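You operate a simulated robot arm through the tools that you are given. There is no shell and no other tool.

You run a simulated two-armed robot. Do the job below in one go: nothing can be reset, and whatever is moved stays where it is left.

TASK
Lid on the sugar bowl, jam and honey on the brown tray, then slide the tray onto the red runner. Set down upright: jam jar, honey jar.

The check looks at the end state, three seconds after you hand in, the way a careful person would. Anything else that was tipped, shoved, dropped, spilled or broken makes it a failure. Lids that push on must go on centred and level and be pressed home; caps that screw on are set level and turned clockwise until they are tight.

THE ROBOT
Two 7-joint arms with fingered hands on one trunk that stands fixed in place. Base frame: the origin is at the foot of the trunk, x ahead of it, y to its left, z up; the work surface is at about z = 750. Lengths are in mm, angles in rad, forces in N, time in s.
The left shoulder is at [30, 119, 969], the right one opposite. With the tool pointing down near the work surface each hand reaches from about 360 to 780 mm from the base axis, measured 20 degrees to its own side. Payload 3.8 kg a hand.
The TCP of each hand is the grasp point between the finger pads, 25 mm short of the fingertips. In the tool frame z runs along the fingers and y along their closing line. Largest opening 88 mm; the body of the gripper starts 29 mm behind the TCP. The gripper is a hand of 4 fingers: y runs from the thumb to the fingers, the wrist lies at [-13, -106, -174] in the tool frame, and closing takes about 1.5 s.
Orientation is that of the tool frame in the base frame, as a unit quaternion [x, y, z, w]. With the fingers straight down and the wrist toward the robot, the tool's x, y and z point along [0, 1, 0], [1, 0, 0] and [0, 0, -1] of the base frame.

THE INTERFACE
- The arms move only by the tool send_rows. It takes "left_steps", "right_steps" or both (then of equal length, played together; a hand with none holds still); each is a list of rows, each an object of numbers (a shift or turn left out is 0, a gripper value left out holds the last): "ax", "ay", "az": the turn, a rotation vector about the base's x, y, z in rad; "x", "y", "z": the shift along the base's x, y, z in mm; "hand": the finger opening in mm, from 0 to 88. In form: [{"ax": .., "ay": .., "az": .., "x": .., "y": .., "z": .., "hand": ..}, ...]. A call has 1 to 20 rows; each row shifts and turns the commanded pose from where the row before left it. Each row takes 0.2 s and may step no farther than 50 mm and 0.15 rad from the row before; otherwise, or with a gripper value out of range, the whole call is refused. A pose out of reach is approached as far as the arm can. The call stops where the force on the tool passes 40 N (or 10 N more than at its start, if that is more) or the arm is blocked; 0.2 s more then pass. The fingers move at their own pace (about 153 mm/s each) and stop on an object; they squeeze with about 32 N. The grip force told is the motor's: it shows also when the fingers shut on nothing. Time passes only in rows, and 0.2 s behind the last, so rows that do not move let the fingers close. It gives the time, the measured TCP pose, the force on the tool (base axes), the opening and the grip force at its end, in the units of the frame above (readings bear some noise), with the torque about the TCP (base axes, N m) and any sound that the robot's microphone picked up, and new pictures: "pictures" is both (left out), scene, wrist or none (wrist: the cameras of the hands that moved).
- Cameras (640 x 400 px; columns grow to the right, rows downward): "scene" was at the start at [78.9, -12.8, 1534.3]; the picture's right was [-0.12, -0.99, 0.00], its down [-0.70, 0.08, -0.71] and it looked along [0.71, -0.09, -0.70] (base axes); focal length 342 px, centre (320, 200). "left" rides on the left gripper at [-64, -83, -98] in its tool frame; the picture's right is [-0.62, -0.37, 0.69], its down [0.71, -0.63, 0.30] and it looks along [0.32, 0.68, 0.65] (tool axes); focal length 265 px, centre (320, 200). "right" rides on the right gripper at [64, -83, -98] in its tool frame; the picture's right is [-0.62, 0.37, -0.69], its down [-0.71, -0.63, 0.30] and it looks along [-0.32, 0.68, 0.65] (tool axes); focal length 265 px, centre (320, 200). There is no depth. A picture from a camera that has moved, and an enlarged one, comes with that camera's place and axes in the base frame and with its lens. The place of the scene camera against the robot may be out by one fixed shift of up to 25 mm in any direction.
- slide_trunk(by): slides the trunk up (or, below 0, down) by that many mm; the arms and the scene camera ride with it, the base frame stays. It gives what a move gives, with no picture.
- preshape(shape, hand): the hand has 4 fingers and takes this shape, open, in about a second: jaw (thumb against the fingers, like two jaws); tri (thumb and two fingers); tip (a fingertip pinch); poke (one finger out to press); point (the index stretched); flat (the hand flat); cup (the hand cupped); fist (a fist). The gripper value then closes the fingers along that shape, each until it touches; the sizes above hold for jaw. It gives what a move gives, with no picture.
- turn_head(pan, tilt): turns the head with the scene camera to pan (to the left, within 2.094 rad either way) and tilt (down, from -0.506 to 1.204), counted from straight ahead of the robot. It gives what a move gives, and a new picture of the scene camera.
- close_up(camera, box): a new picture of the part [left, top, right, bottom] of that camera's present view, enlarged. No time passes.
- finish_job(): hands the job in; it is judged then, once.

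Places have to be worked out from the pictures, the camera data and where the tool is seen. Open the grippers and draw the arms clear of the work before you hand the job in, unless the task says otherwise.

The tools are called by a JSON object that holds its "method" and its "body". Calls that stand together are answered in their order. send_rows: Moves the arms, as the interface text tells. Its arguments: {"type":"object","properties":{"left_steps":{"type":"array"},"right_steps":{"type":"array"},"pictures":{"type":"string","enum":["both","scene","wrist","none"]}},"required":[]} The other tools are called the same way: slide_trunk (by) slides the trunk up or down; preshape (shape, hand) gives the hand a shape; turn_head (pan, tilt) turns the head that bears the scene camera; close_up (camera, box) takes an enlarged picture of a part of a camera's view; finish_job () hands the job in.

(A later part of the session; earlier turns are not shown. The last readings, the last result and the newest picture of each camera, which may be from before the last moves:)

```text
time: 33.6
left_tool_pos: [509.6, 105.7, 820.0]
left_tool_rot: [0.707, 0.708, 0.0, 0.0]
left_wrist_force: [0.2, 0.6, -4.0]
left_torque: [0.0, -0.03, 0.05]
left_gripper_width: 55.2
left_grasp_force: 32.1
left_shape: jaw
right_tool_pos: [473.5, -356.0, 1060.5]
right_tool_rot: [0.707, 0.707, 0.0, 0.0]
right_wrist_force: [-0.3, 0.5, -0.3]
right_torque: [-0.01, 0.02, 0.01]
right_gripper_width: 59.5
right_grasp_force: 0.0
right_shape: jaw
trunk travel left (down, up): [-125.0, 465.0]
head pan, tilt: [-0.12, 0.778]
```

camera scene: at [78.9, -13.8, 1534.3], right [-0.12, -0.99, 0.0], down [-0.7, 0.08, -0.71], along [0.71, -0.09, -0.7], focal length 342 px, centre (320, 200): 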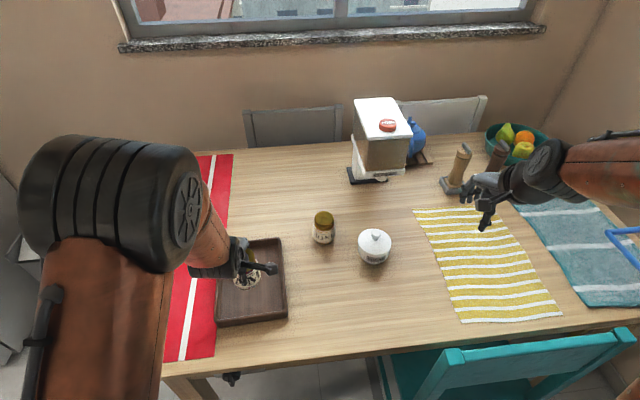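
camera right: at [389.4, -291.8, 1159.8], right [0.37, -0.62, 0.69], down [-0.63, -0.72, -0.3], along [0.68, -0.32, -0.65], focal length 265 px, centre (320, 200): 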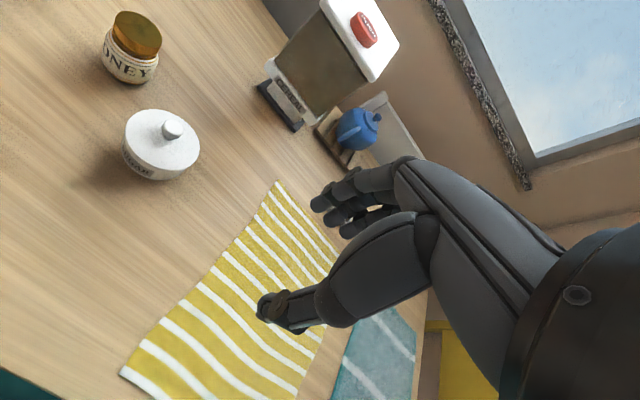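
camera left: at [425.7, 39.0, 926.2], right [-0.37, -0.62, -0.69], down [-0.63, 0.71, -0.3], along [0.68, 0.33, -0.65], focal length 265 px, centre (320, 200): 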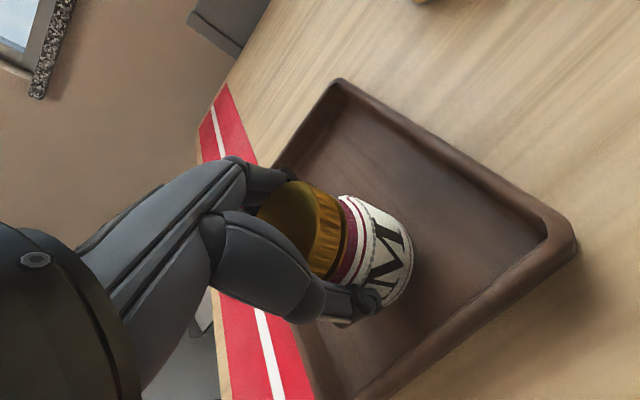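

Still hanging free, so I'm going another 2–3 mm down.

{"method": "send_rows", "body": {"left_steps": [{"z": -1}, {"z": -1}, {}], "pictures": "none"}}

```text
time: 34.4
left_tool_pos: [509.2, 103.5, 818.2]
left_tool_rot: [0.707, 0.707, 0.0, 0.0]
left_wrist_force: [0.0, 0.6, -3.3]
left_torque: [-0.02, -0.02, -0.01]
left_gripper_width: 55.2
left_grasp_force: 31.4
left_shape: jaw
right_tool_pos: [472.9, -354.6, 1059.8]
right_tool_rot: [0.708, 0.707, 0.0, 0.001]
right_wrist_force: [-0.5, -0.1, -0.7]
right_torque: [-0.04, 0.01, -0.01]
right_gripper_width: 59.8
right_grasp_force: 0.0
right_shape: jaw
trunk travel left (down, up): [-125.0, 465.0]
head pan, tilt: [-0.12, 0.778]
```

Still no floor contact, so I'm stepping down further.

{"method": "send_rows", "body": {"left_steps": [{"z": -1}, {"z": -1}, {}], "pictures": "wrist"}}

```text
time: 35.2
left_tool_pos: [509.7, 104.6, 816.5]
left_tool_rot: [0.706, 0.708, 0.002, 0.0]
left_wrist_force: [-1.1, 1.3, 5.1]
left_torque: [0.0, -0.1, 0.06]
left_gripper_width: 55.0
left_grasp_force: 31.8
left_shape: jaw
right_tool_pos: [472.7, -355.3, 1060.5]
right_tool_rot: [0.707, 0.708, -0.001, 0.0]
right_wrist_force: [0.0, 0.4, -0.3]
right_torque: [0.02, 0.04, 0.0]
right_gripper_width: 59.9
right_grasp_force: 0.0
right_shape: jaw
trunk travel left (down, up): [-125.0, 465.0]
head pan, tilt: [-0.12, 0.778]
camera left: at [427.2, 39.2, 915.1], right [-0.37, -0.62, -0.69], down [-0.63, 0.71, -0.31], along [0.68, 0.32, -0.65], focal length 265 px, centre (320, 200)
```

left: 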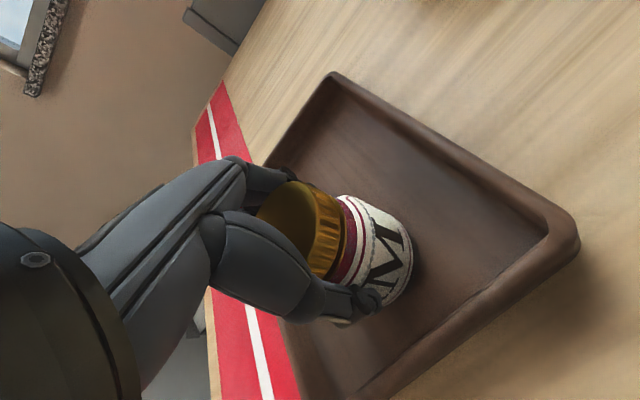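

The tray floor is taking the load now (+5 N). I'll relax 1 mm, open the fingers slowly and check the jar stays standing.

{"method": "send_rows", "body": {"left_steps": [{"z": 0.8}, {"hand": 60}, {"hand": 66}, {"hand": 72}, {"hand": 80}, {}, {}], "pictures": "wrist"}}

{"method": "close_up", "body": {"camera": "scene", "box": [200, 225, 300, 335]}}

```text
time: 36.8
left_tool_pos: [508.5, 104.1, 817.2]
left_tool_rot: [0.708, 0.707, 0.0, 0.0]
left_wrist_force: [1.2, -0.8, 1.2]
left_torque: [0.0, -0.17, 0.0]
left_gripper_width: 60.9
left_grasp_force: 31.8
left_shape: jaw
right_tool_pos: [471.4, -356.1, 1060.0]
right_tool_rot: [0.707, 0.707, 0.0, 0.0]
right_wrist_force: [0.3, -0.3, -0.3]
right_torque: [0.04, 0.01, -0.03]
right_gripper_width: 59.5
right_grasp_force: 0.1
right_shape: jaw
trunk travel left (down, up): [-125.0, 465.0]
head pan, tilt: [-0.12, 0.778]
camera left: at [427.2, 39.1, 915.4], right [-0.37, -0.62, -0.69], down [-0.63, 0.71, -0.3], along [0.68, 0.32, -0.65], focal length 265 px, centre (320, 200)
```

left: 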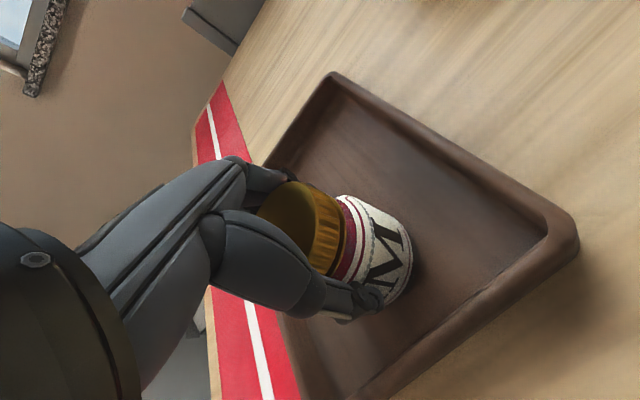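

```text
3.64 times, centred on (250, 280) of scene
camera zoom: at [78.8, -13.0, 1534.3], right [-0.12, -0.99, 0.0], down [-0.7, 0.08, -0.71], along [0.71, -0.09, -0.7], focal length 1243 px, centre (574, -91)
```

zoom: 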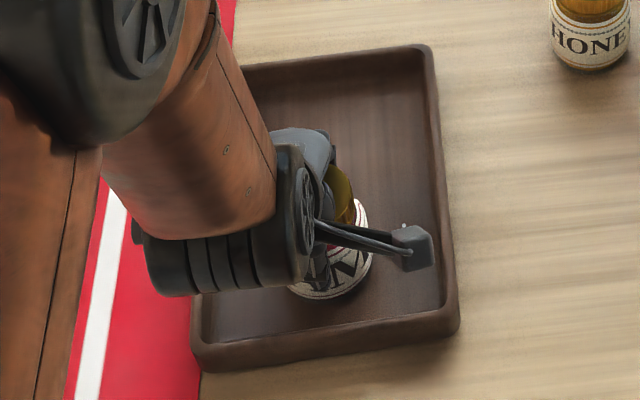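

The fingers read 60.9 mm and still show motor force, though 80 was commanded. I'll give them more time and read again.

{"method": "send_rows", "body": {"left_steps": [{"hand": 80}, {}, {}, {}], "pictures": "wrist"}}

{"method": "close_up", "body": {"camera": "left", "box": [220, 130, 460, 370]}}

```text
time: 37.8
left_tool_pos: [510.0, 103.5, 817.1]
left_tool_rot: [0.706, 0.708, 0.0, 0.0]
left_wrist_force: [1.4, -1.4, 0.4]
left_torque: [0.02, -0.18, -0.02]
left_gripper_width: 60.8
left_grasp_force: 32.2
left_shape: jaw
right_tool_pos: [472.3, -355.1, 1060.9]
right_tool_rot: [0.707, 0.707, 0.0, -0.001]
right_wrist_force: [0.0, 0.4, 0.6]
right_torque: [0.0, 0.0, 0.01]
right_gripper_width: 59.5
right_grasp_force: 0.1
right_shape: jaw
trunk travel left (down, up): [-125.0, 465.0]
head pan, tilt: [-0.12, 0.778]
camera left: at [427.2, 39.1, 915.4], right [-0.37, -0.62, -0.69], down [-0.63, 0.71, -0.3], along [0.68, 0.33, -0.65], focal length 265 px, centre (320, 200)
```

left: 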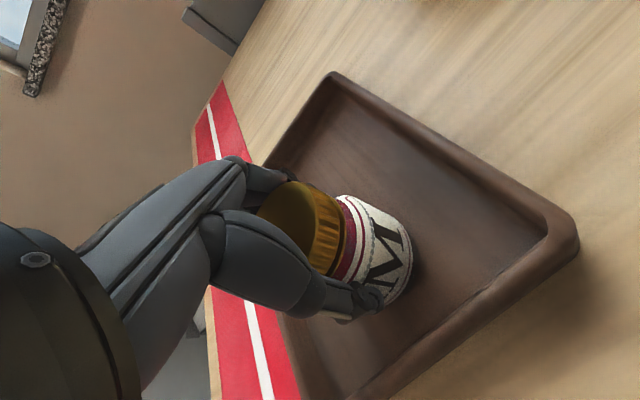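

```text
1.67 times, centred on (340, 250) of left
camera zoom: at [427.2, 39.1, 915.4], right [-0.37, -0.62, -0.69], down [-0.63, 0.71, -0.3], along [0.68, 0.33, -0.65], focal length 442 px, centre (287, 117)
```

zoom: 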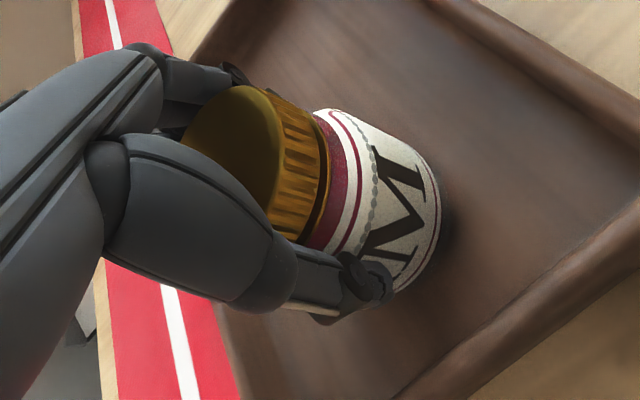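

The fingers opened only from 55 to 61 mm and still report force, so something is holding them. I'll try commanding full opening without moving the arm.

{"method": "send_rows", "body": {"left_steps": [{"hand": 88}, {}, {}, {}, {}], "pictures": "both"}}

{"method": "close_up", "body": {"camera": "left", "box": [220, 130, 460, 370]}}

{"method": "close_up", "body": {"camera": "scene", "box": [225, 245, 285, 310]}}

```text
time: 39.0
left_tool_pos: [509.6, 104.5, 816.6]
left_tool_rot: [0.707, 0.707, 0.001, 0.0]
left_wrist_force: [1.8, -0.4, 2.2]
left_torque: [0.0, 0.03, 0.02]
left_gripper_width: 87.8
left_grasp_force: 0.0
left_shape: jaw
right_tool_pos: [472.6, -356.1, 1059.6]
right_tool_rot: [0.707, 0.707, 0.0, -0.001]
right_wrist_force: [-0.9, 0.4, 0.1]
right_torque: [0.0, -0.01, -0.01]
right_gripper_width: 59.6
right_grasp_force: 0.2
right_shape: jaw
trunk travel left (down, up): [-125.0, 465.0]
head pan, tilt: [-0.12, 0.778]
camera scene: at [78.8, -13.1, 1534.4], right [-0.12, -0.99, 0.0], down [-0.7, 0.08, -0.71], along [0.71, -0.09, -0.7], focal length 342 px, centre (320, 200)
camera left: at [427.2, 39.2, 915.5], right [-0.37, -0.62, -0.69], down [-0.63, 0.71, -0.3], along [0.68, 0.33, -0.65], focal length 265 px, centre (320, 200)
```

scene: 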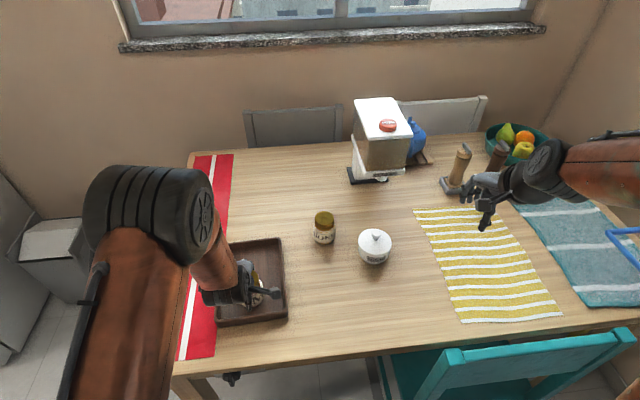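
left: 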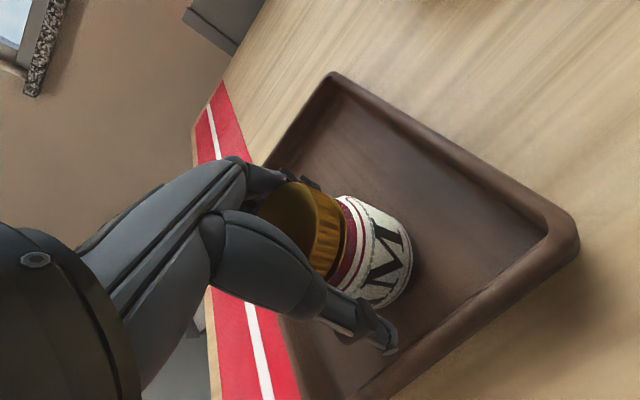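

```text
1.67 times, centred on (340, 250) of left
camera zoom: at [427.2, 39.2, 915.5], right [-0.37, -0.62, -0.69], down [-0.63, 0.71, -0.3], along [0.68, 0.33, -0.65], focal length 442 px, centre (287, 117)
```

zoom: 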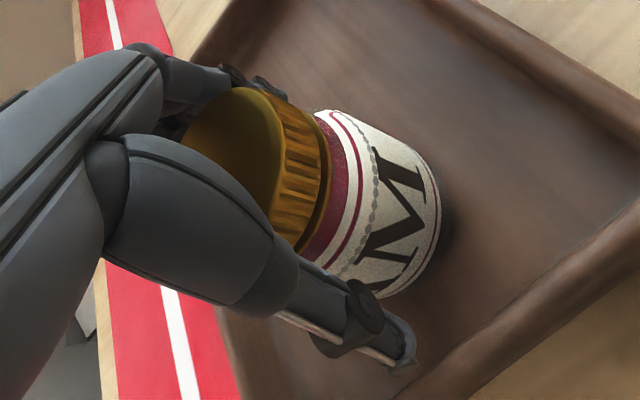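

```text
6.15 times, centred on (255, 278) of scene
camera zoom: at [78.8, -13.1, 1534.4], right [-0.12, -0.99, 0.0], down [-0.7, 0.08, -0.71], along [0.71, -0.09, -0.7], focal length 2104 px, centre (720, -277)
```

zoom: 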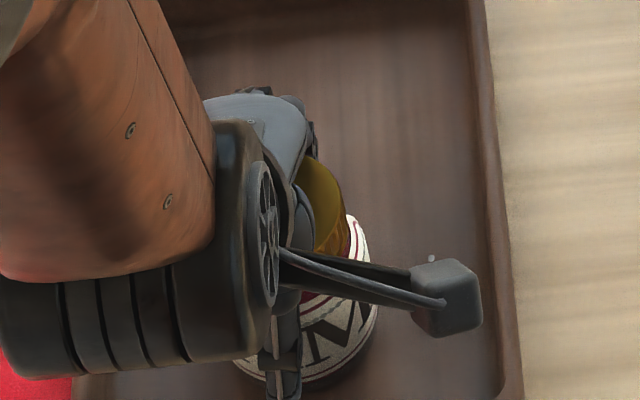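

The hand is fully open now (87.8 mm) and the jar stands on the tray. I'll lift straight up slowly and look at it.

{"method": "send_rows", "body": {"left_steps": [{"z": 5}, {"z": 10}, {"z": 20}, {"z": 30}, {"z": 30}, {}], "pictures": "both"}}

{"method": "close_up", "body": {"camera": "left", "box": [240, 130, 560, 400]}}

{"method": "close_up", "body": {"camera": "scene", "box": [205, 225, 305, 335]}}

```text
time: 40.4
left_tool_pos: [509.5, 105.7, 913.1]
left_tool_rot: [0.707, 0.707, -0.001, -0.001]
left_wrist_force: [-0.7, -0.9, 0.6]
left_torque: [-0.04, -0.02, 0.01]
left_gripper_width: 88.2
left_grasp_force: 0.0
left_shape: jaw
right_tool_pos: [473.3, -355.8, 1059.8]
right_tool_rot: [0.706, 0.708, 0.0, 0.0]
right_wrist_force: [0.6, 0.1, -0.1]
right_torque: [0.02, -0.04, -0.01]
right_gripper_width: 59.8
right_grasp_force: 0.1
right_shape: jaw
trunk travel left (down, up): [-125.0, 465.0]
head pan, tilt: [-0.12, 0.778]
camera scene: at [79.2, -12.9, 1534.3], right [-0.12, -0.99, 0.0], down [-0.7, 0.08, -0.71], along [0.71, -0.09, -0.7], focal length 342 px, centre (320, 200)
camera left: at [427.2, 40.2, 1012.0], right [-0.37, -0.62, -0.69], down [-0.63, 0.71, -0.3], along [0.68, 0.33, -0.65], focal length 265 px, centre (320, 200)
```

scene: 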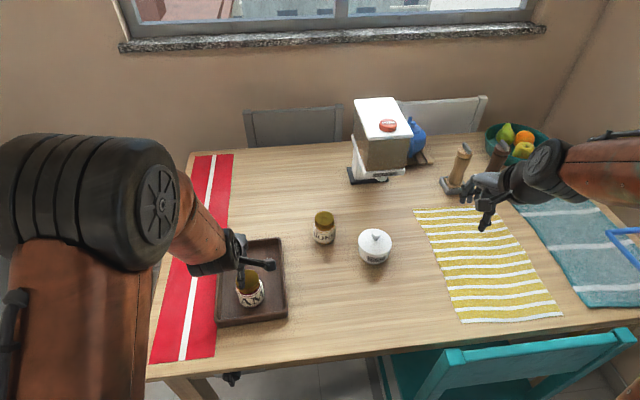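
left: 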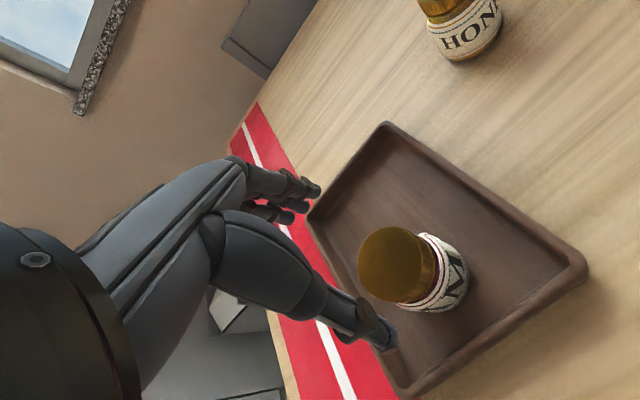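

```text
1.48 times, centred on (400, 265) of left
camera zoom: at [427.2, 40.2, 1012.0], right [-0.37, -0.62, -0.69], down [-0.63, 0.71, -0.3], along [0.68, 0.33, -0.65], focal length 393 px, centre (202, 104)
```

zoom: 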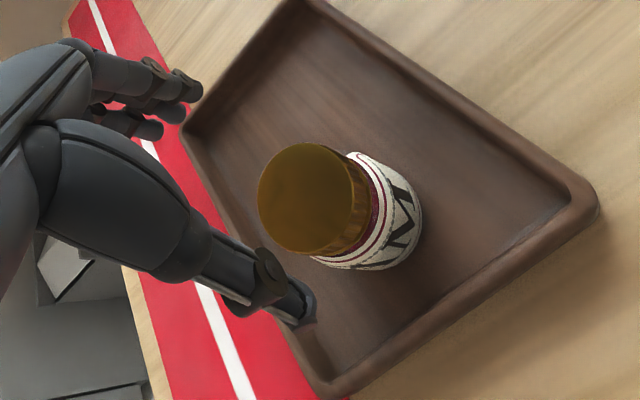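

```text
3.64 times, centred on (255, 280) of scene
camera zoom: at [79.2, -12.9, 1534.3], right [-0.12, -0.99, 0.0], down [-0.7, 0.08, -0.71], along [0.71, -0.09, -0.7], focal length 1243 px, centre (556, -91)
```

zoom: 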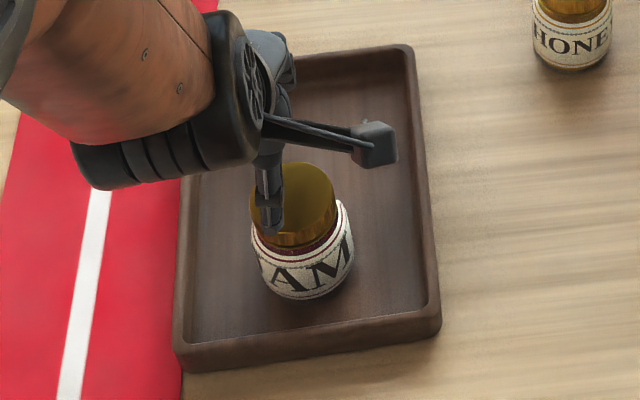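

The jam jar stands upright in the tray. Next I'll move the left hand over the honey jar near (676, -96).

{"method": "send_rows", "body": {"left_steps": [{"x": 20, "y": -25, "z": 4}, {"x": 21, "y": -25, "z": 4}, {"x": 21, "y": -25, "z": 4}, {"x": 21, "y": -25, "z": 4}, {"x": 21, "y": -25, "z": 4}, {"x": 21, "y": -25, "z": 4}, {"x": 21, "y": -25, "z": 2}, {"x": 20, "y": -25, "z": 0}, {}], "pictures": "both"}}

{"method": "close_up", "body": {"camera": "left", "box": [240, 130, 560, 400]}}

```text
time: 42.4
left_tool_pos: [674.9, -95.8, 939.4]
left_tool_rot: [0.707, 0.708, 0.0, 0.0]
left_wrist_force: [-0.1, -0.3, -1.0]
left_torque: [0.0, 0.0, 0.0]
left_gripper_width: 87.7
left_grasp_force: 0.0
left_shape: jaw
right_tool_pos: [472.0, -356.7, 1060.1]
right_tool_rot: [0.707, 0.707, 0.0, -0.001]
right_wrist_force: [-0.5, -0.1, 0.1]
right_torque: [0.01, 0.04, -0.02]
right_gripper_width: 59.9
right_grasp_force: 0.2
right_shape: jaw
trunk travel left (down, up): [-125.0, 465.0]
head pan, tilt: [-0.12, 0.778]
camera scene: at [78.4, -12.9, 1534.4], right [-0.12, -0.99, 0.0], down [-0.7, 0.08, -0.71], along [0.71, -0.09, -0.7], focal length 342 px, centre (320, 200)
camera left: at [592.3, -161.6, 1037.4], right [-0.37, -0.62, -0.69], down [-0.63, 0.71, -0.3], along [0.68, 0.33, -0.65], focal length 265 px, centre (320, 200)
```

scene: 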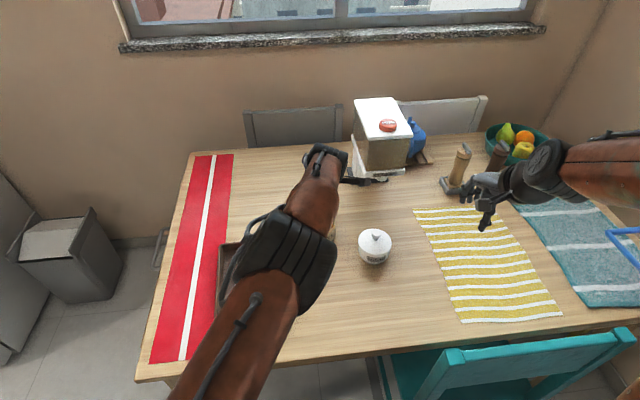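
left: 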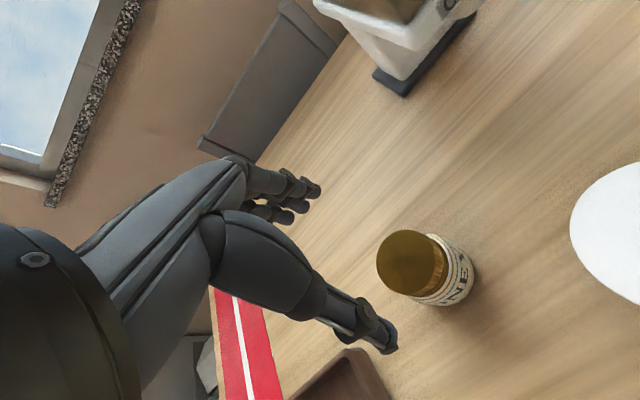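

```text
1.48 times, centred on (400, 265) of left
camera zoom: at [592.3, -161.6, 1037.4], right [-0.37, -0.62, -0.69], down [-0.63, 0.71, -0.3], along [0.68, 0.33, -0.65], focal length 393 px, centre (202, 104)
```

zoom: 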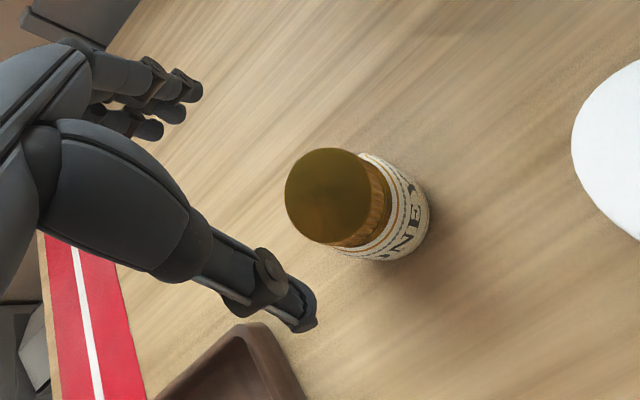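

The honey jar is about 9 mm farther ahead than the hand, near (684, -95). I'll shift over it and lower to just above its top for a check.

{"method": "send_rows", "body": {"left_steps": [{"x": 9, "y": 0.8, "z": -20}, {"z": -25}, {"z": -25}, {"z": -10}, {}], "pictures": "wrist"}}

{"method": "close_up", "body": {"camera": "left", "box": [220, 130, 540, 400]}}

```text
time: 43.6
left_tool_pos: [686.0, -92.1, 857.2]
left_tool_rot: [0.707, 0.707, 0.0, 0.0]
left_wrist_force: [0.8, 0.1, -0.3]
left_torque: [0.02, 0.01, 0.0]
left_gripper_width: 87.9
left_grasp_force: 0.0
left_shape: jaw
right_tool_pos: [472.4, -356.2, 1059.5]
right_tool_rot: [0.707, 0.707, 0.001, 0.0]
right_wrist_force: [-0.5, 0.5, -0.3]
right_torque: [-0.01, 0.01, 0.02]
right_gripper_width: 59.8
right_grasp_force: 0.1
right_shape: jaw
trunk travel left (down, up): [-125.0, 465.0]
head pan, tilt: [-0.12, 0.778]
camera left: at [602.7, -158.0, 956.5], right [-0.37, -0.62, -0.69], down [-0.63, 0.71, -0.3], along [0.68, 0.32, -0.65], focal length 265 px, centre (320, 200)
```

left: 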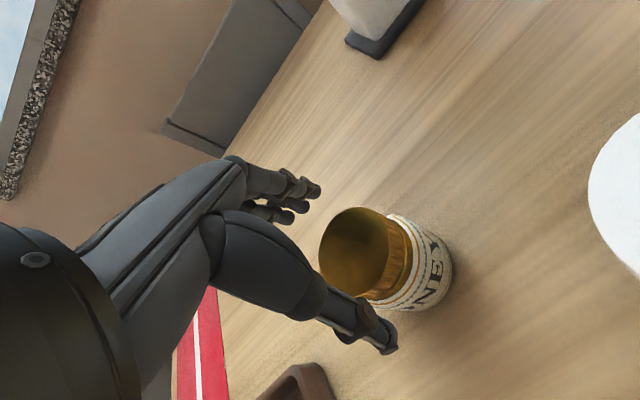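

```text
1.48 times, centred on (380, 265) of left
camera zoom: at [602.7, -158.0, 956.5], right [-0.37, -0.62, -0.69], down [-0.63, 0.71, -0.3], along [0.68, 0.32, -0.65], focal length 393 px, centre (231, 104)
```

zoom: 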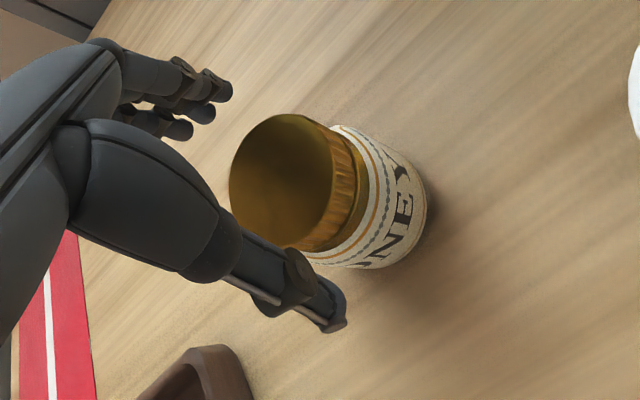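

The jar is about 3 mm toward -y from the hand centre. I'll correct that and lower to grip height (z ≈ 813.5), watching the force.

{"method": "send_rows", "body": {"left_steps": [{"x": -1, "y": -3, "z": -10}, {"z": -15}, {"z": -12}, {"z": -8}, {}], "pictures": "wrist"}}

{"method": "close_up", "body": {"camera": "left", "box": [180, 130, 500, 400]}}

```text
time: 44.8
left_tool_pos: [682.6, -97.2, 813.3]
left_tool_rot: [0.707, 0.708, 0.0, 0.0]
left_wrist_force: [-0.2, -0.5, -0.2]
left_torque: [0.01, 0.0, -0.02]
left_gripper_width: 88.1
left_grasp_force: 0.1
left_shape: jaw
right_tool_pos: [473.2, -356.3, 1060.5]
right_tool_rot: [0.708, 0.707, 0.0, -0.001]
right_wrist_force: [0.4, -0.7, 0.0]
right_torque: [0.0, -0.01, -0.01]
right_gripper_width: 59.6
right_grasp_force: 0.1
right_shape: jaw
trunk travel left (down, up): [-125.0, 465.0]
head pan, tilt: [-0.12, 0.778]
camera left: at [601.2, -162.4, 911.2], right [-0.37, -0.62, -0.69], down [-0.63, 0.71, -0.3], along [0.68, 0.33, -0.65], focal length 265 px, centre (320, 200)
```

left: 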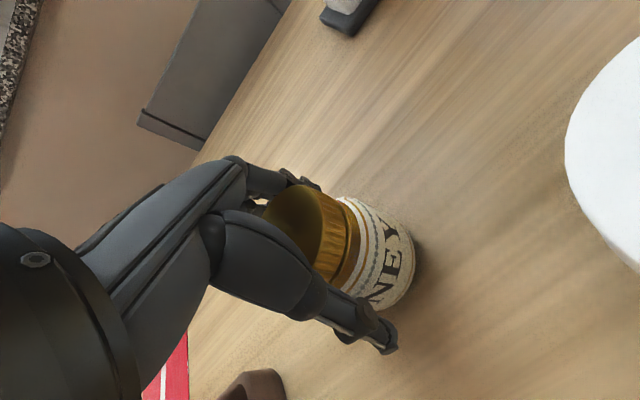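

```text
1.48 times, centred on (340, 265) of left
camera zoom: at [601.2, -162.4, 911.2], right [-0.37, -0.62, -0.69], down [-0.63, 0.71, -0.3], along [0.68, 0.33, -0.65], focal length 393 px, centre (290, 104)
```

zoom: 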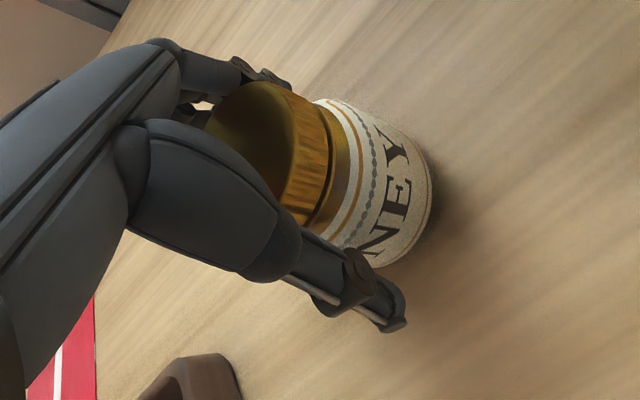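

No load yet, and the jar is centred between the fingers at z 813. Closing on the honey jar.

{"method": "send_rows", "body": {"left_steps": [{"hand": 72}, {"hand": 66}, {"hand": 60}, {"hand": 50}, {"hand": 40}, {}, {}], "pictures": "wrist"}}

{"method": "close_up", "body": {"camera": "left", "box": [180, 130, 500, 400]}}

```text
time: 46.4
left_tool_pos: [683.4, -97.1, 812.8]
left_tool_rot: [0.707, 0.708, 0.0, 0.001]
left_wrist_force: [-0.6, -0.2, 0.4]
left_torque: [0.02, -0.04, 0.03]
left_gripper_width: 52.8
left_grasp_force: 31.7
left_shape: jaw
right_tool_pos: [472.5, -355.5, 1060.6]
right_tool_rot: [0.707, 0.707, 0.001, -0.001]
right_wrist_force: [-0.1, 0.5, -0.1]
right_torque: [-0.03, -0.01, 0.04]
right_gripper_width: 59.6
right_grasp_force: 0.0
right_shape: jaw
trunk travel left (down, up): [-125.0, 465.0]
head pan, tilt: [-0.12, 0.778]
camera left: at [601.2, -162.3, 911.1], right [-0.37, -0.62, -0.69], down [-0.63, 0.71, -0.3], along [0.68, 0.33, -0.65], focal length 265 px, centre (320, 200)
```

left: 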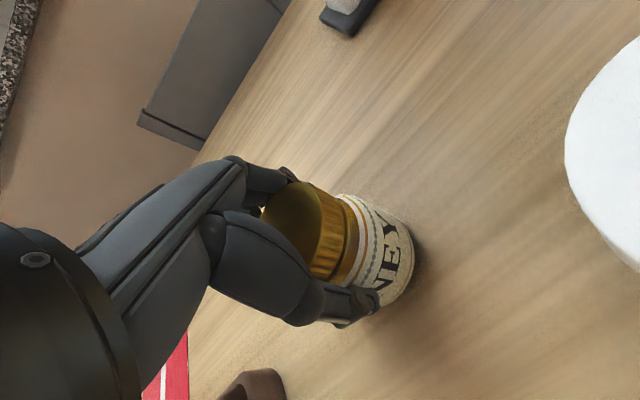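

```text
1.48 times, centred on (340, 265) of left
camera zoom: at [601.2, -162.3, 911.1], right [-0.37, -0.62, -0.69], down [-0.63, 0.71, -0.3], along [0.68, 0.33, -0.65], focal length 393 px, centre (290, 104)
```

zoom: 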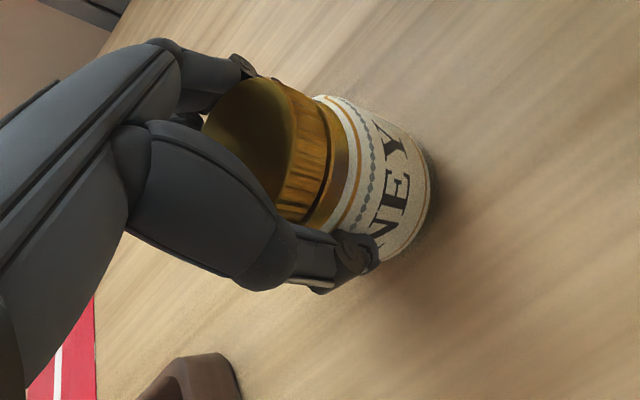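

The grip holds at 52.8 mm, 32 N. I'll lift slowly and check that the jar comes up upright.

{"method": "send_rows", "body": {"left_steps": [{"z": 3}, {"z": 5}, {"z": 10}, {"z": 12}, {}], "pictures": "wrist"}}

{"method": "close_up", "body": {"camera": "left", "box": [180, 130, 500, 400]}}

```text
time: 47.6
left_tool_pos: [681.5, -97.2, 842.3]
left_tool_rot: [0.707, 0.707, -0.001, -0.001]
left_wrist_force: [-0.8, 0.2, -2.9]
left_torque: [0.0, -0.01, -0.02]
left_gripper_width: 53.1
left_grasp_force: 32.4
left_shape: jaw
right_tool_pos: [474.0, -356.5, 1060.3]
right_tool_rot: [0.707, 0.707, 0.0, -0.001]
right_wrist_force: [0.1, 0.8, 1.1]
right_torque: [0.0, -0.04, 0.03]
right_gripper_width: 59.7
right_grasp_force: 0.0
right_shape: jaw
trunk travel left (down, up): [-125.0, 465.0]
head pan, tilt: [-0.12, 0.778]
camera left: at [600.9, -163.6, 941.3], right [-0.37, -0.62, -0.69], down [-0.63, 0.71, -0.3], along [0.68, 0.33, -0.65], focal length 265 px, centre (320, 200)
```

left: 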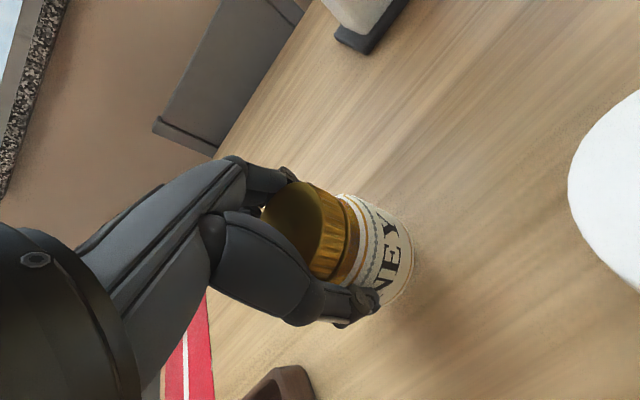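

```text
1.48 times, centred on (340, 265) of left
camera zoom: at [600.9, -163.6, 941.3], right [-0.37, -0.62, -0.69], down [-0.63, 0.71, -0.3], along [0.68, 0.33, -0.65], focal length 393 px, centre (290, 104)
```

zoom: 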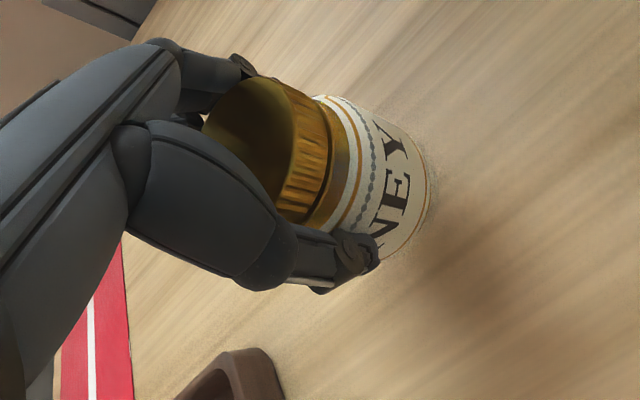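

The honey jar is held upright. I'll raise it and carry it over the far half of the tray, to about (621, 110).

{"method": "send_rows", "body": {"left_steps": [{"z": 30}, {"z": 30}, {"x": -8, "y": 27.5, "z": 5}, {"x": -9, "y": 30}, {"x": -9, "y": 30}, {"x": -9, "y": 30}, {"x": -9, "y": 30}, {"x": -9, "y": 30}, {"x": -9, "y": 30}, {}], "pictures": "both"}}

{"method": "close_up", "body": {"camera": "scene", "box": [200, 215, 300, 335]}}

```text
time: 49.8
left_tool_pos: [620.5, 109.8, 906.6]
left_tool_rot: [0.707, 0.707, 0.0, 0.0]
left_wrist_force: [-0.7, 0.5, -3.7]
left_torque: [-0.01, 0.01, 0.0]
left_gripper_width: 53.1
left_grasp_force: 32.1
left_shape: jaw
right_tool_pos: [472.1, -355.7, 1060.0]
right_tool_rot: [0.707, 0.707, 0.0, -0.001]
right_wrist_force: [0.4, -0.5, 0.7]
right_torque: [0.02, 0.0, 0.02]
right_gripper_width: 59.6
right_grasp_force: 0.1
right_shape: jaw
trunk travel left (down, up): [-125.0, 465.0]
head pan, tilt: [-0.12, 0.778]
camera scene: at [79.4, -13.5, 1534.3], right [-0.12, -0.99, 0.0], down [-0.7, 0.08, -0.71], along [0.71, -0.09, -0.7], focal length 342 px, centre (320, 200)
camera left: at [538.3, 43.9, 1005.3], right [-0.37, -0.62, -0.69], down [-0.63, 0.71, -0.3], along [0.68, 0.32, -0.65], focal length 265 px, centre (320, 200)
```

scene: 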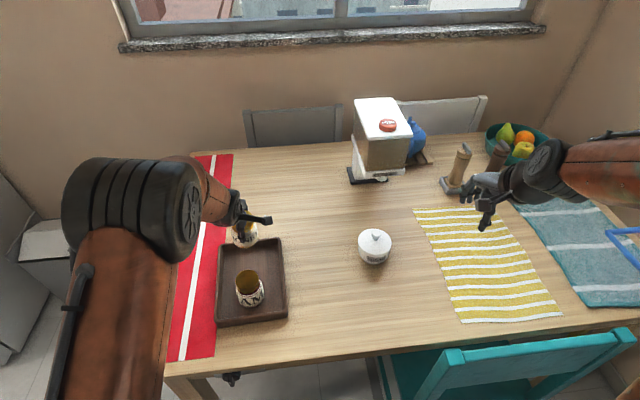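
left: 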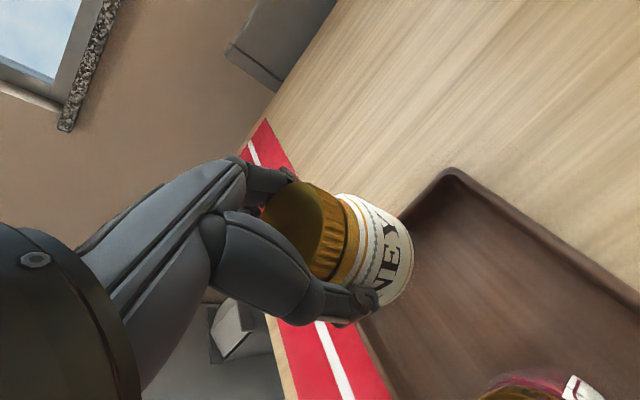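

```text
3.33 times, centred on (250, 275) of scene
camera zoom: at [79.4, -13.5, 1534.3], right [-0.12, -0.99, 0.0], down [-0.7, 0.08, -0.71], along [0.71, -0.09, -0.7], focal length 1140 px, centre (553, -50)
```

zoom: 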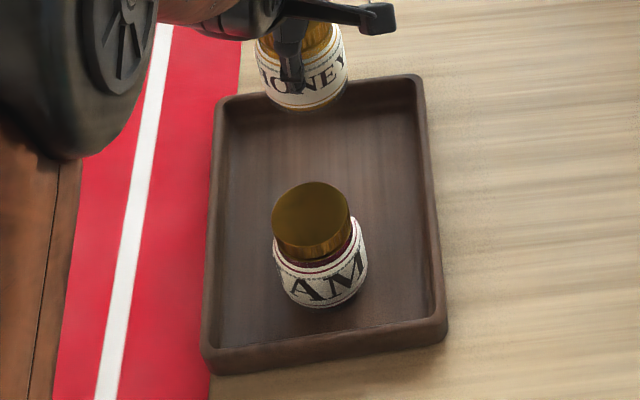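

The far wall's inner edge is near x 662, so the honey at 621 has room. I'll lower it towards the tray floor.

{"method": "send_rows", "body": {"left_steps": [{"z": -25}, {"z": -25}, {"z": -20}, {"z": -12}, {}], "pictures": "wrist"}}

{"method": "close_up", "body": {"camera": "scene", "box": [200, 215, 300, 335]}}

```text
time: 51.0
left_tool_pos: [620.9, 110.7, 823.1]
left_tool_rot: [0.706, 0.708, 0.0, 0.0]
left_wrist_force: [-0.2, 0.2, -3.8]
left_torque: [-0.02, -0.01, 0.0]
left_gripper_width: 52.7
left_grasp_force: 31.8
left_shape: jaw
right_tool_pos: [473.4, -355.5, 1059.9]
right_tool_rot: [0.707, 0.707, 0.0, 0.0]
right_wrist_force: [-0.3, 0.2, -0.1]
right_torque: [-0.01, 0.02, -0.01]
right_gripper_width: 59.5
right_grasp_force: 0.0
right_shape: jaw
trunk travel left (down, up): [-125.0, 465.0]
head pan, tilt: [-0.12, 0.778]
camera left: at [538.5, 44.7, 922.2], right [-0.37, -0.62, -0.69], down [-0.63, 0.71, -0.3], along [0.68, 0.33, -0.65], focal length 265 px, centre (320, 200)
```

left: 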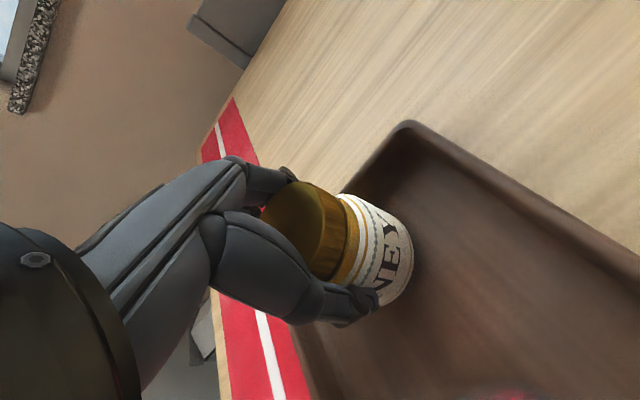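

```text
3.33 times, centred on (250, 275) of scene
camera zoom: at [79.3, -12.9, 1534.3], right [-0.12, -0.99, 0.0], down [-0.7, 0.08, -0.71], along [0.71, -0.09, -0.7], focal length 1140 px, centre (553, -50)
```

zoom: 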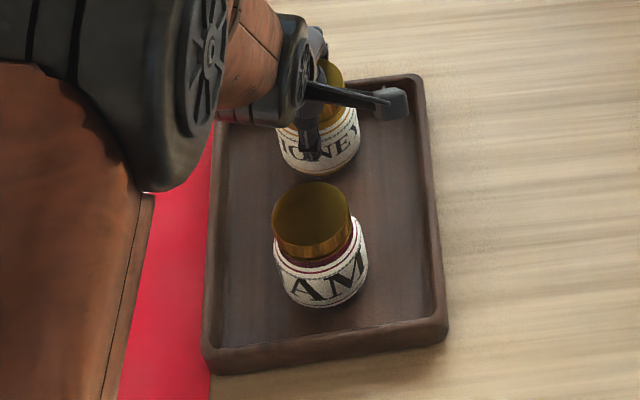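

The honey is well placed behind the jam, with clearance. I'll step down slowly to find the floor.

{"method": "send_rows", "body": {"left_steps": [{"z": -2}, {"z": -2}, {"z": -1.5}, {}], "pictures": "none"}}

```text
time: 52.0
left_tool_pos: [621.0, 109.7, 819.5]
left_tool_rot: [0.707, 0.707, 0.0, 0.0]
left_wrist_force: [-0.4, -0.3, -3.7]
left_torque: [-0.03, -0.01, -0.01]
left_gripper_width: 53.1
left_grasp_force: 31.7
left_shape: jaw
right_tool_pos: [473.0, -355.1, 1059.6]
right_tool_rot: [0.707, 0.707, 0.001, 0.0]
right_wrist_force: [0.4, -0.2, 0.0]
right_torque: [0.01, 0.02, -0.02]
right_gripper_width: 59.8
right_grasp_force: 0.1
right_shape: jaw
trunk travel left (down, up): [-125.0, 465.0]
head pan, tilt: [-0.12, 0.778]
```

No contact yet, so I'm going further in 1 mm steps.

{"method": "send_rows", "body": {"left_steps": [{"z": -1}, {"z": -1}, {}], "pictures": "none"}}

```text
time: 52.8
left_tool_pos: [621.8, 110.5, 817.8]
left_tool_rot: [0.707, 0.708, 0.0, 0.0]
left_wrist_force: [0.3, 0.5, -1.3]
left_torque: [-0.01, -0.02, -0.01]
left_gripper_width: 53.2
left_grasp_force: 32.0
left_shape: jaw
right_tool_pos: [472.4, -354.5, 1059.8]
right_tool_rot: [0.707, 0.707, 0.0, 0.0]
right_wrist_force: [-0.1, 0.4, 0.4]
right_torque: [-0.01, -0.03, 0.01]
right_gripper_width: 59.7
right_grasp_force: 0.2
right_shape: jaw
trunk travel left (down, up): [-125.0, 465.0]
head pan, tilt: [-0.12, 0.778]
```

The load is transferring (-3.7 to -1.3 N), so the jar is touching the floor. I'll lower 0.7 mm more, then open fully.

{"method": "send_rows", "body": {"left_steps": [{"z": -0.7}, {}, {"hand": 66}, {"hand": 76}, {"hand": 88}, {}, {}, {}], "pictures": "wrist"}}

{"method": "close_up", "body": {"camera": "left", "box": [180, 130, 500, 400]}}

```text
time: 54.6
left_tool_pos: [621.5, 108.7, 818.0]
left_tool_rot: [0.707, 0.707, 0.0, 0.001]
left_wrist_force: [0.0, 0.2, 0.4]
left_torque: [-0.03, 0.0, -0.01]
left_gripper_width: 87.9
left_grasp_force: 0.0
left_shape: jaw
right_tool_pos: [472.9, -355.4, 1060.3]
right_tool_rot: [0.707, 0.707, 0.0, 0.0]
right_wrist_force: [-0.9, 1.6, -0.2]
right_torque: [-0.02, 0.0, -0.01]
right_gripper_width: 59.5
right_grasp_force: 0.0
right_shape: jaw
trunk travel left (down, up): [-125.0, 465.0]
head pan, tilt: [-0.12, 0.778]
camera left: at [538.9, 44.1, 916.1], right [-0.37, -0.62, -0.69], down [-0.63, 0.71, -0.3], along [0.68, 0.33, -0.65], focal length 265 px, centre (320, 200)
```

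left: 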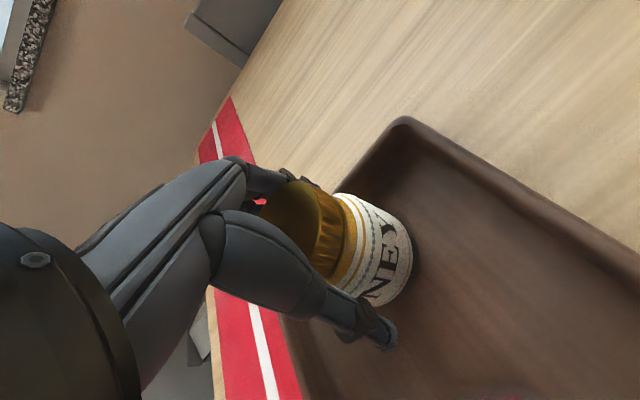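

```text
1.48 times, centred on (340, 265) of left
camera zoom: at [538.9, 44.1, 916.1], right [-0.37, -0.62, -0.69], down [-0.63, 0.71, -0.3], along [0.68, 0.33, -0.65], focal length 393 px, centre (290, 104)
```

zoom: 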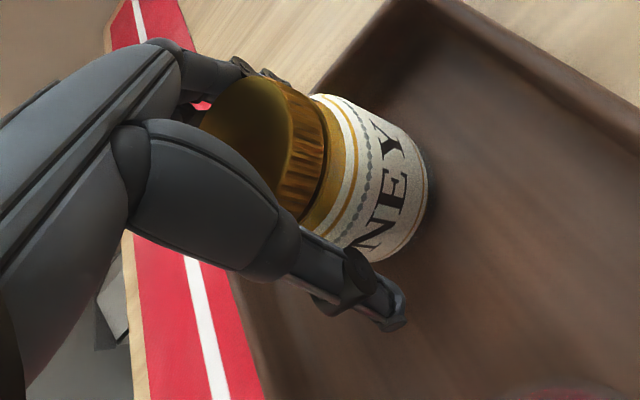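

The hand is fully open and the honey stands free. I'll lift straight up and inspect both jars and the tray.

{"method": "send_rows", "body": {"left_steps": [{"z": 5}, {"z": 10}, {"z": 25}, {"z": 30}, {"z": 40}, {"z": 40}, {"y": -40}, {"y": -40}, {"y": -40}, {}], "pictures": "both"}}

{"method": "close_up", "body": {"camera": "scene", "box": [140, 200, 300, 360]}}

```text
time: 56.8
left_tool_pos: [621.2, -9.5, 967.5]
left_tool_rot: [0.706, 0.708, 0.0, 0.0]
left_wrist_force: [-0.2, -1.1, -0.1]
left_torque: [-0.01, 0.01, 0.02]
left_gripper_width: 87.6
left_grasp_force: 0.0
left_shape: jaw
right_tool_pos: [473.6, -355.7, 1060.4]
right_tool_rot: [0.707, 0.707, 0.0, 0.0]
right_wrist_force: [0.1, -0.7, -0.4]
right_torque: [-0.02, 0.0, 0.02]
right_gripper_width: 59.7
right_grasp_force: 0.1
right_shape: jaw
trunk travel left (down, up): [-125.0, 465.0]
head pan, tilt: [-0.12, 0.778]
camera scene: at [78.8, -12.1, 1534.4], right [-0.12, -0.99, 0.0], down [-0.7, 0.08, -0.71], along [0.71, -0.09, -0.7], focal length 342 px, centre (320, 200)
camera left: at [538.9, -75.0, 1064.8], right [-0.37, -0.62, -0.69], down [-0.63, 0.71, -0.3], along [0.68, 0.33, -0.65], focal length 265 px, centre (320, 200)
```

scene: 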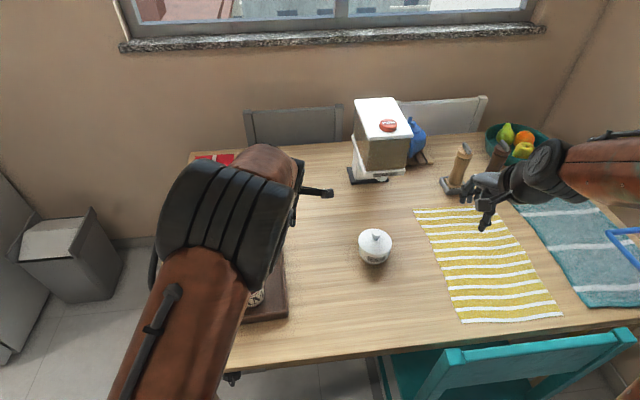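
left: 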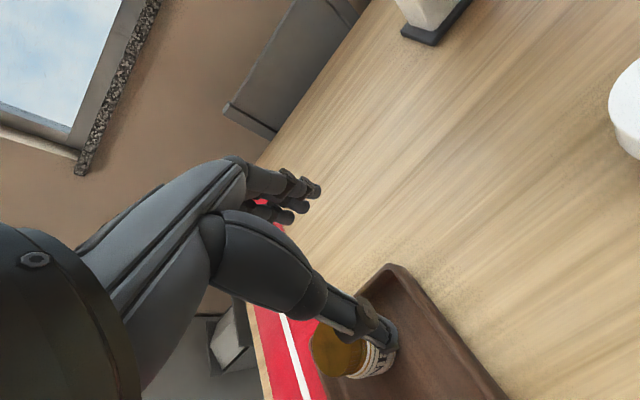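

```text
2.50 times, centred on (220, 280) of scene
camera zoom: at [78.8, -12.1, 1534.4], right [-0.12, -0.99, 0.0], down [-0.7, 0.08, -0.71], along [0.71, -0.09, -0.7], focal length 855 px, centre (570, 0)
```

zoom: 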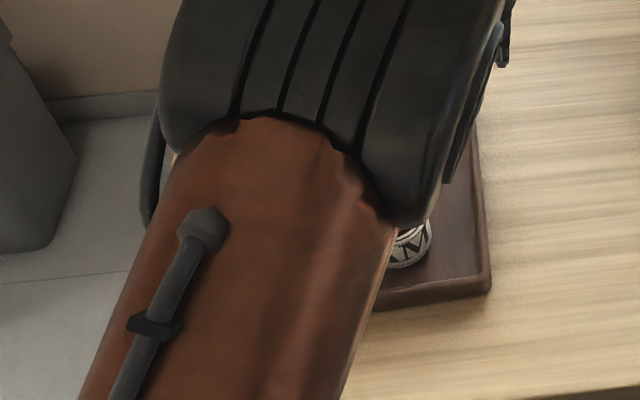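

Both jars are placed, though the left arm hides the view. I'll withdraw it up and to the left, and yaw the right hand 90° in place so its finger row can push the tray's right wall flat toward +y.

{"method": "send_rows", "body": {"left_steps": [{"z": 40}, {"z": 40}, {"x": -15, "y": 30, "z": 15}, {"x": -19, "y": 34}, {"x": -19, "y": 34}, {"x": -19, "y": 34}, {"x": -19, "y": 34}, {"x": -19, "y": 34}, {"x": -19, "y": 34}, {"x": -19, "y": 34}, {"x": -19, "y": 34}, {"x": -10, "y": 20, "z": 10}, {}], "right_steps": [{"az": 0.131}, {"az": 0.131}, {"az": 0.131}, {"az": 0.131}, {"az": 0.131}, {"az": 0.131}, {"az": 0.131}, {"az": 0.131}, {"az": 0.131}, {"az": 0.131}, {"az": 0.131}, {"az": 0.1298}, {}], "pictures": "both"}}

{"method": "close_up", "body": {"camera": "scene", "box": [130, 200, 310, 380]}}

```text
time: 59.6
left_tool_pos: [443.2, 311.5, 1074.5]
left_tool_rot: [0.707, 0.707, 0.0, 0.001]
left_wrist_force: [0.3, -0.8, -0.1]
left_torque: [-0.03, 0.0, 0.01]
left_gripper_width: 87.4
left_grasp_force: 0.0
left_shape: jaw
right_tool_pos: [473.6, -354.8, 1058.8]
right_tool_rot: [-0.002, 1.0, 0.0, -0.001]
right_wrist_force: [0.9, -0.1, 0.0]
right_torque: [0.0, -0.03, 0.0]
right_gripper_width: 59.6
right_grasp_force: 0.1
right_shape: jaw
trunk travel left (down, up): [-125.0, 465.0]
head pan, tilt: [-0.12, 0.778]
camera scene: at [78.8, -12.9, 1534.4], right [-0.12, -0.99, 0.0], down [-0.7, 0.08, -0.71], along [0.71, -0.09, -0.7], focal length 342 px, centre (320, 200)
camera right: at [408.9, -439.0, 1158.9], right [0.62, 0.37, 0.69], down [0.72, -0.63, -0.3], along [0.32, 0.68, -0.65], focal length 265 px, centre (320, 200)
camera left: at [360.6, 245.8, 1172.9], right [-0.37, -0.62, -0.69], down [-0.63, 0.71, -0.3], along [0.68, 0.32, -0.65], focal length 265 px, centre (320, 200)
```

scene: 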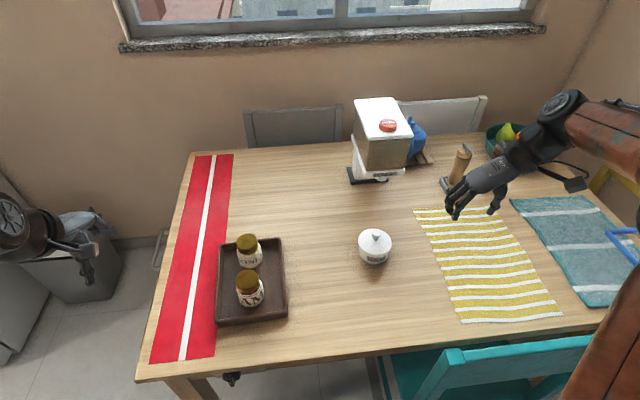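
right: 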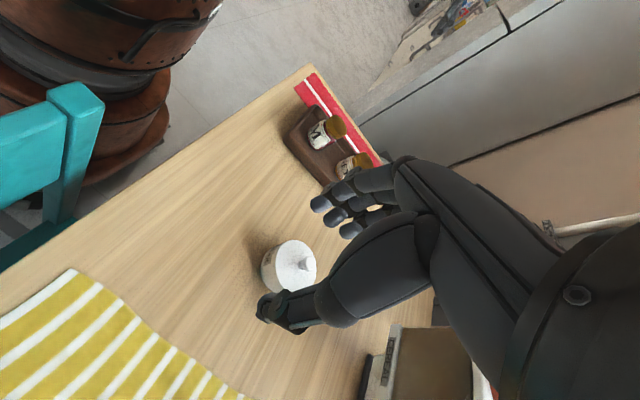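
left: 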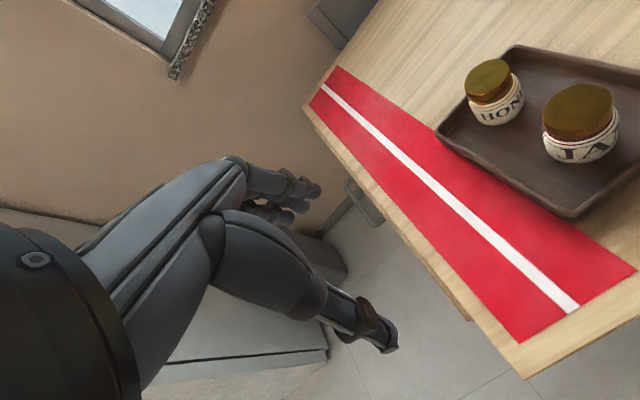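

```text
2.22 times, centred on (220, 290) of scene
camera zoom: at [78.8, -12.9, 1534.4], right [-0.12, -0.99, 0.0], down [-0.7, 0.08, -0.71], along [0.71, -0.09, -0.7], focal length 760 px, centre (542, 0)
```

zoom: 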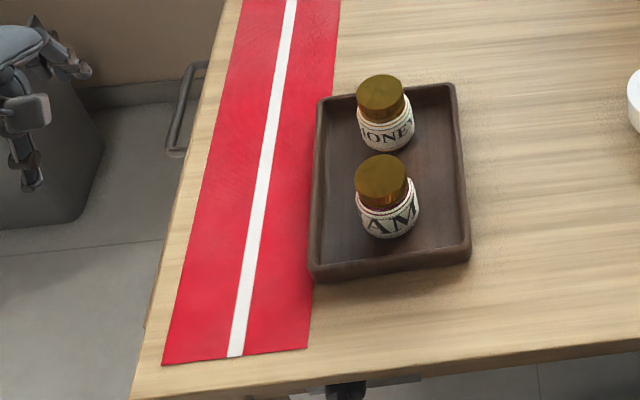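

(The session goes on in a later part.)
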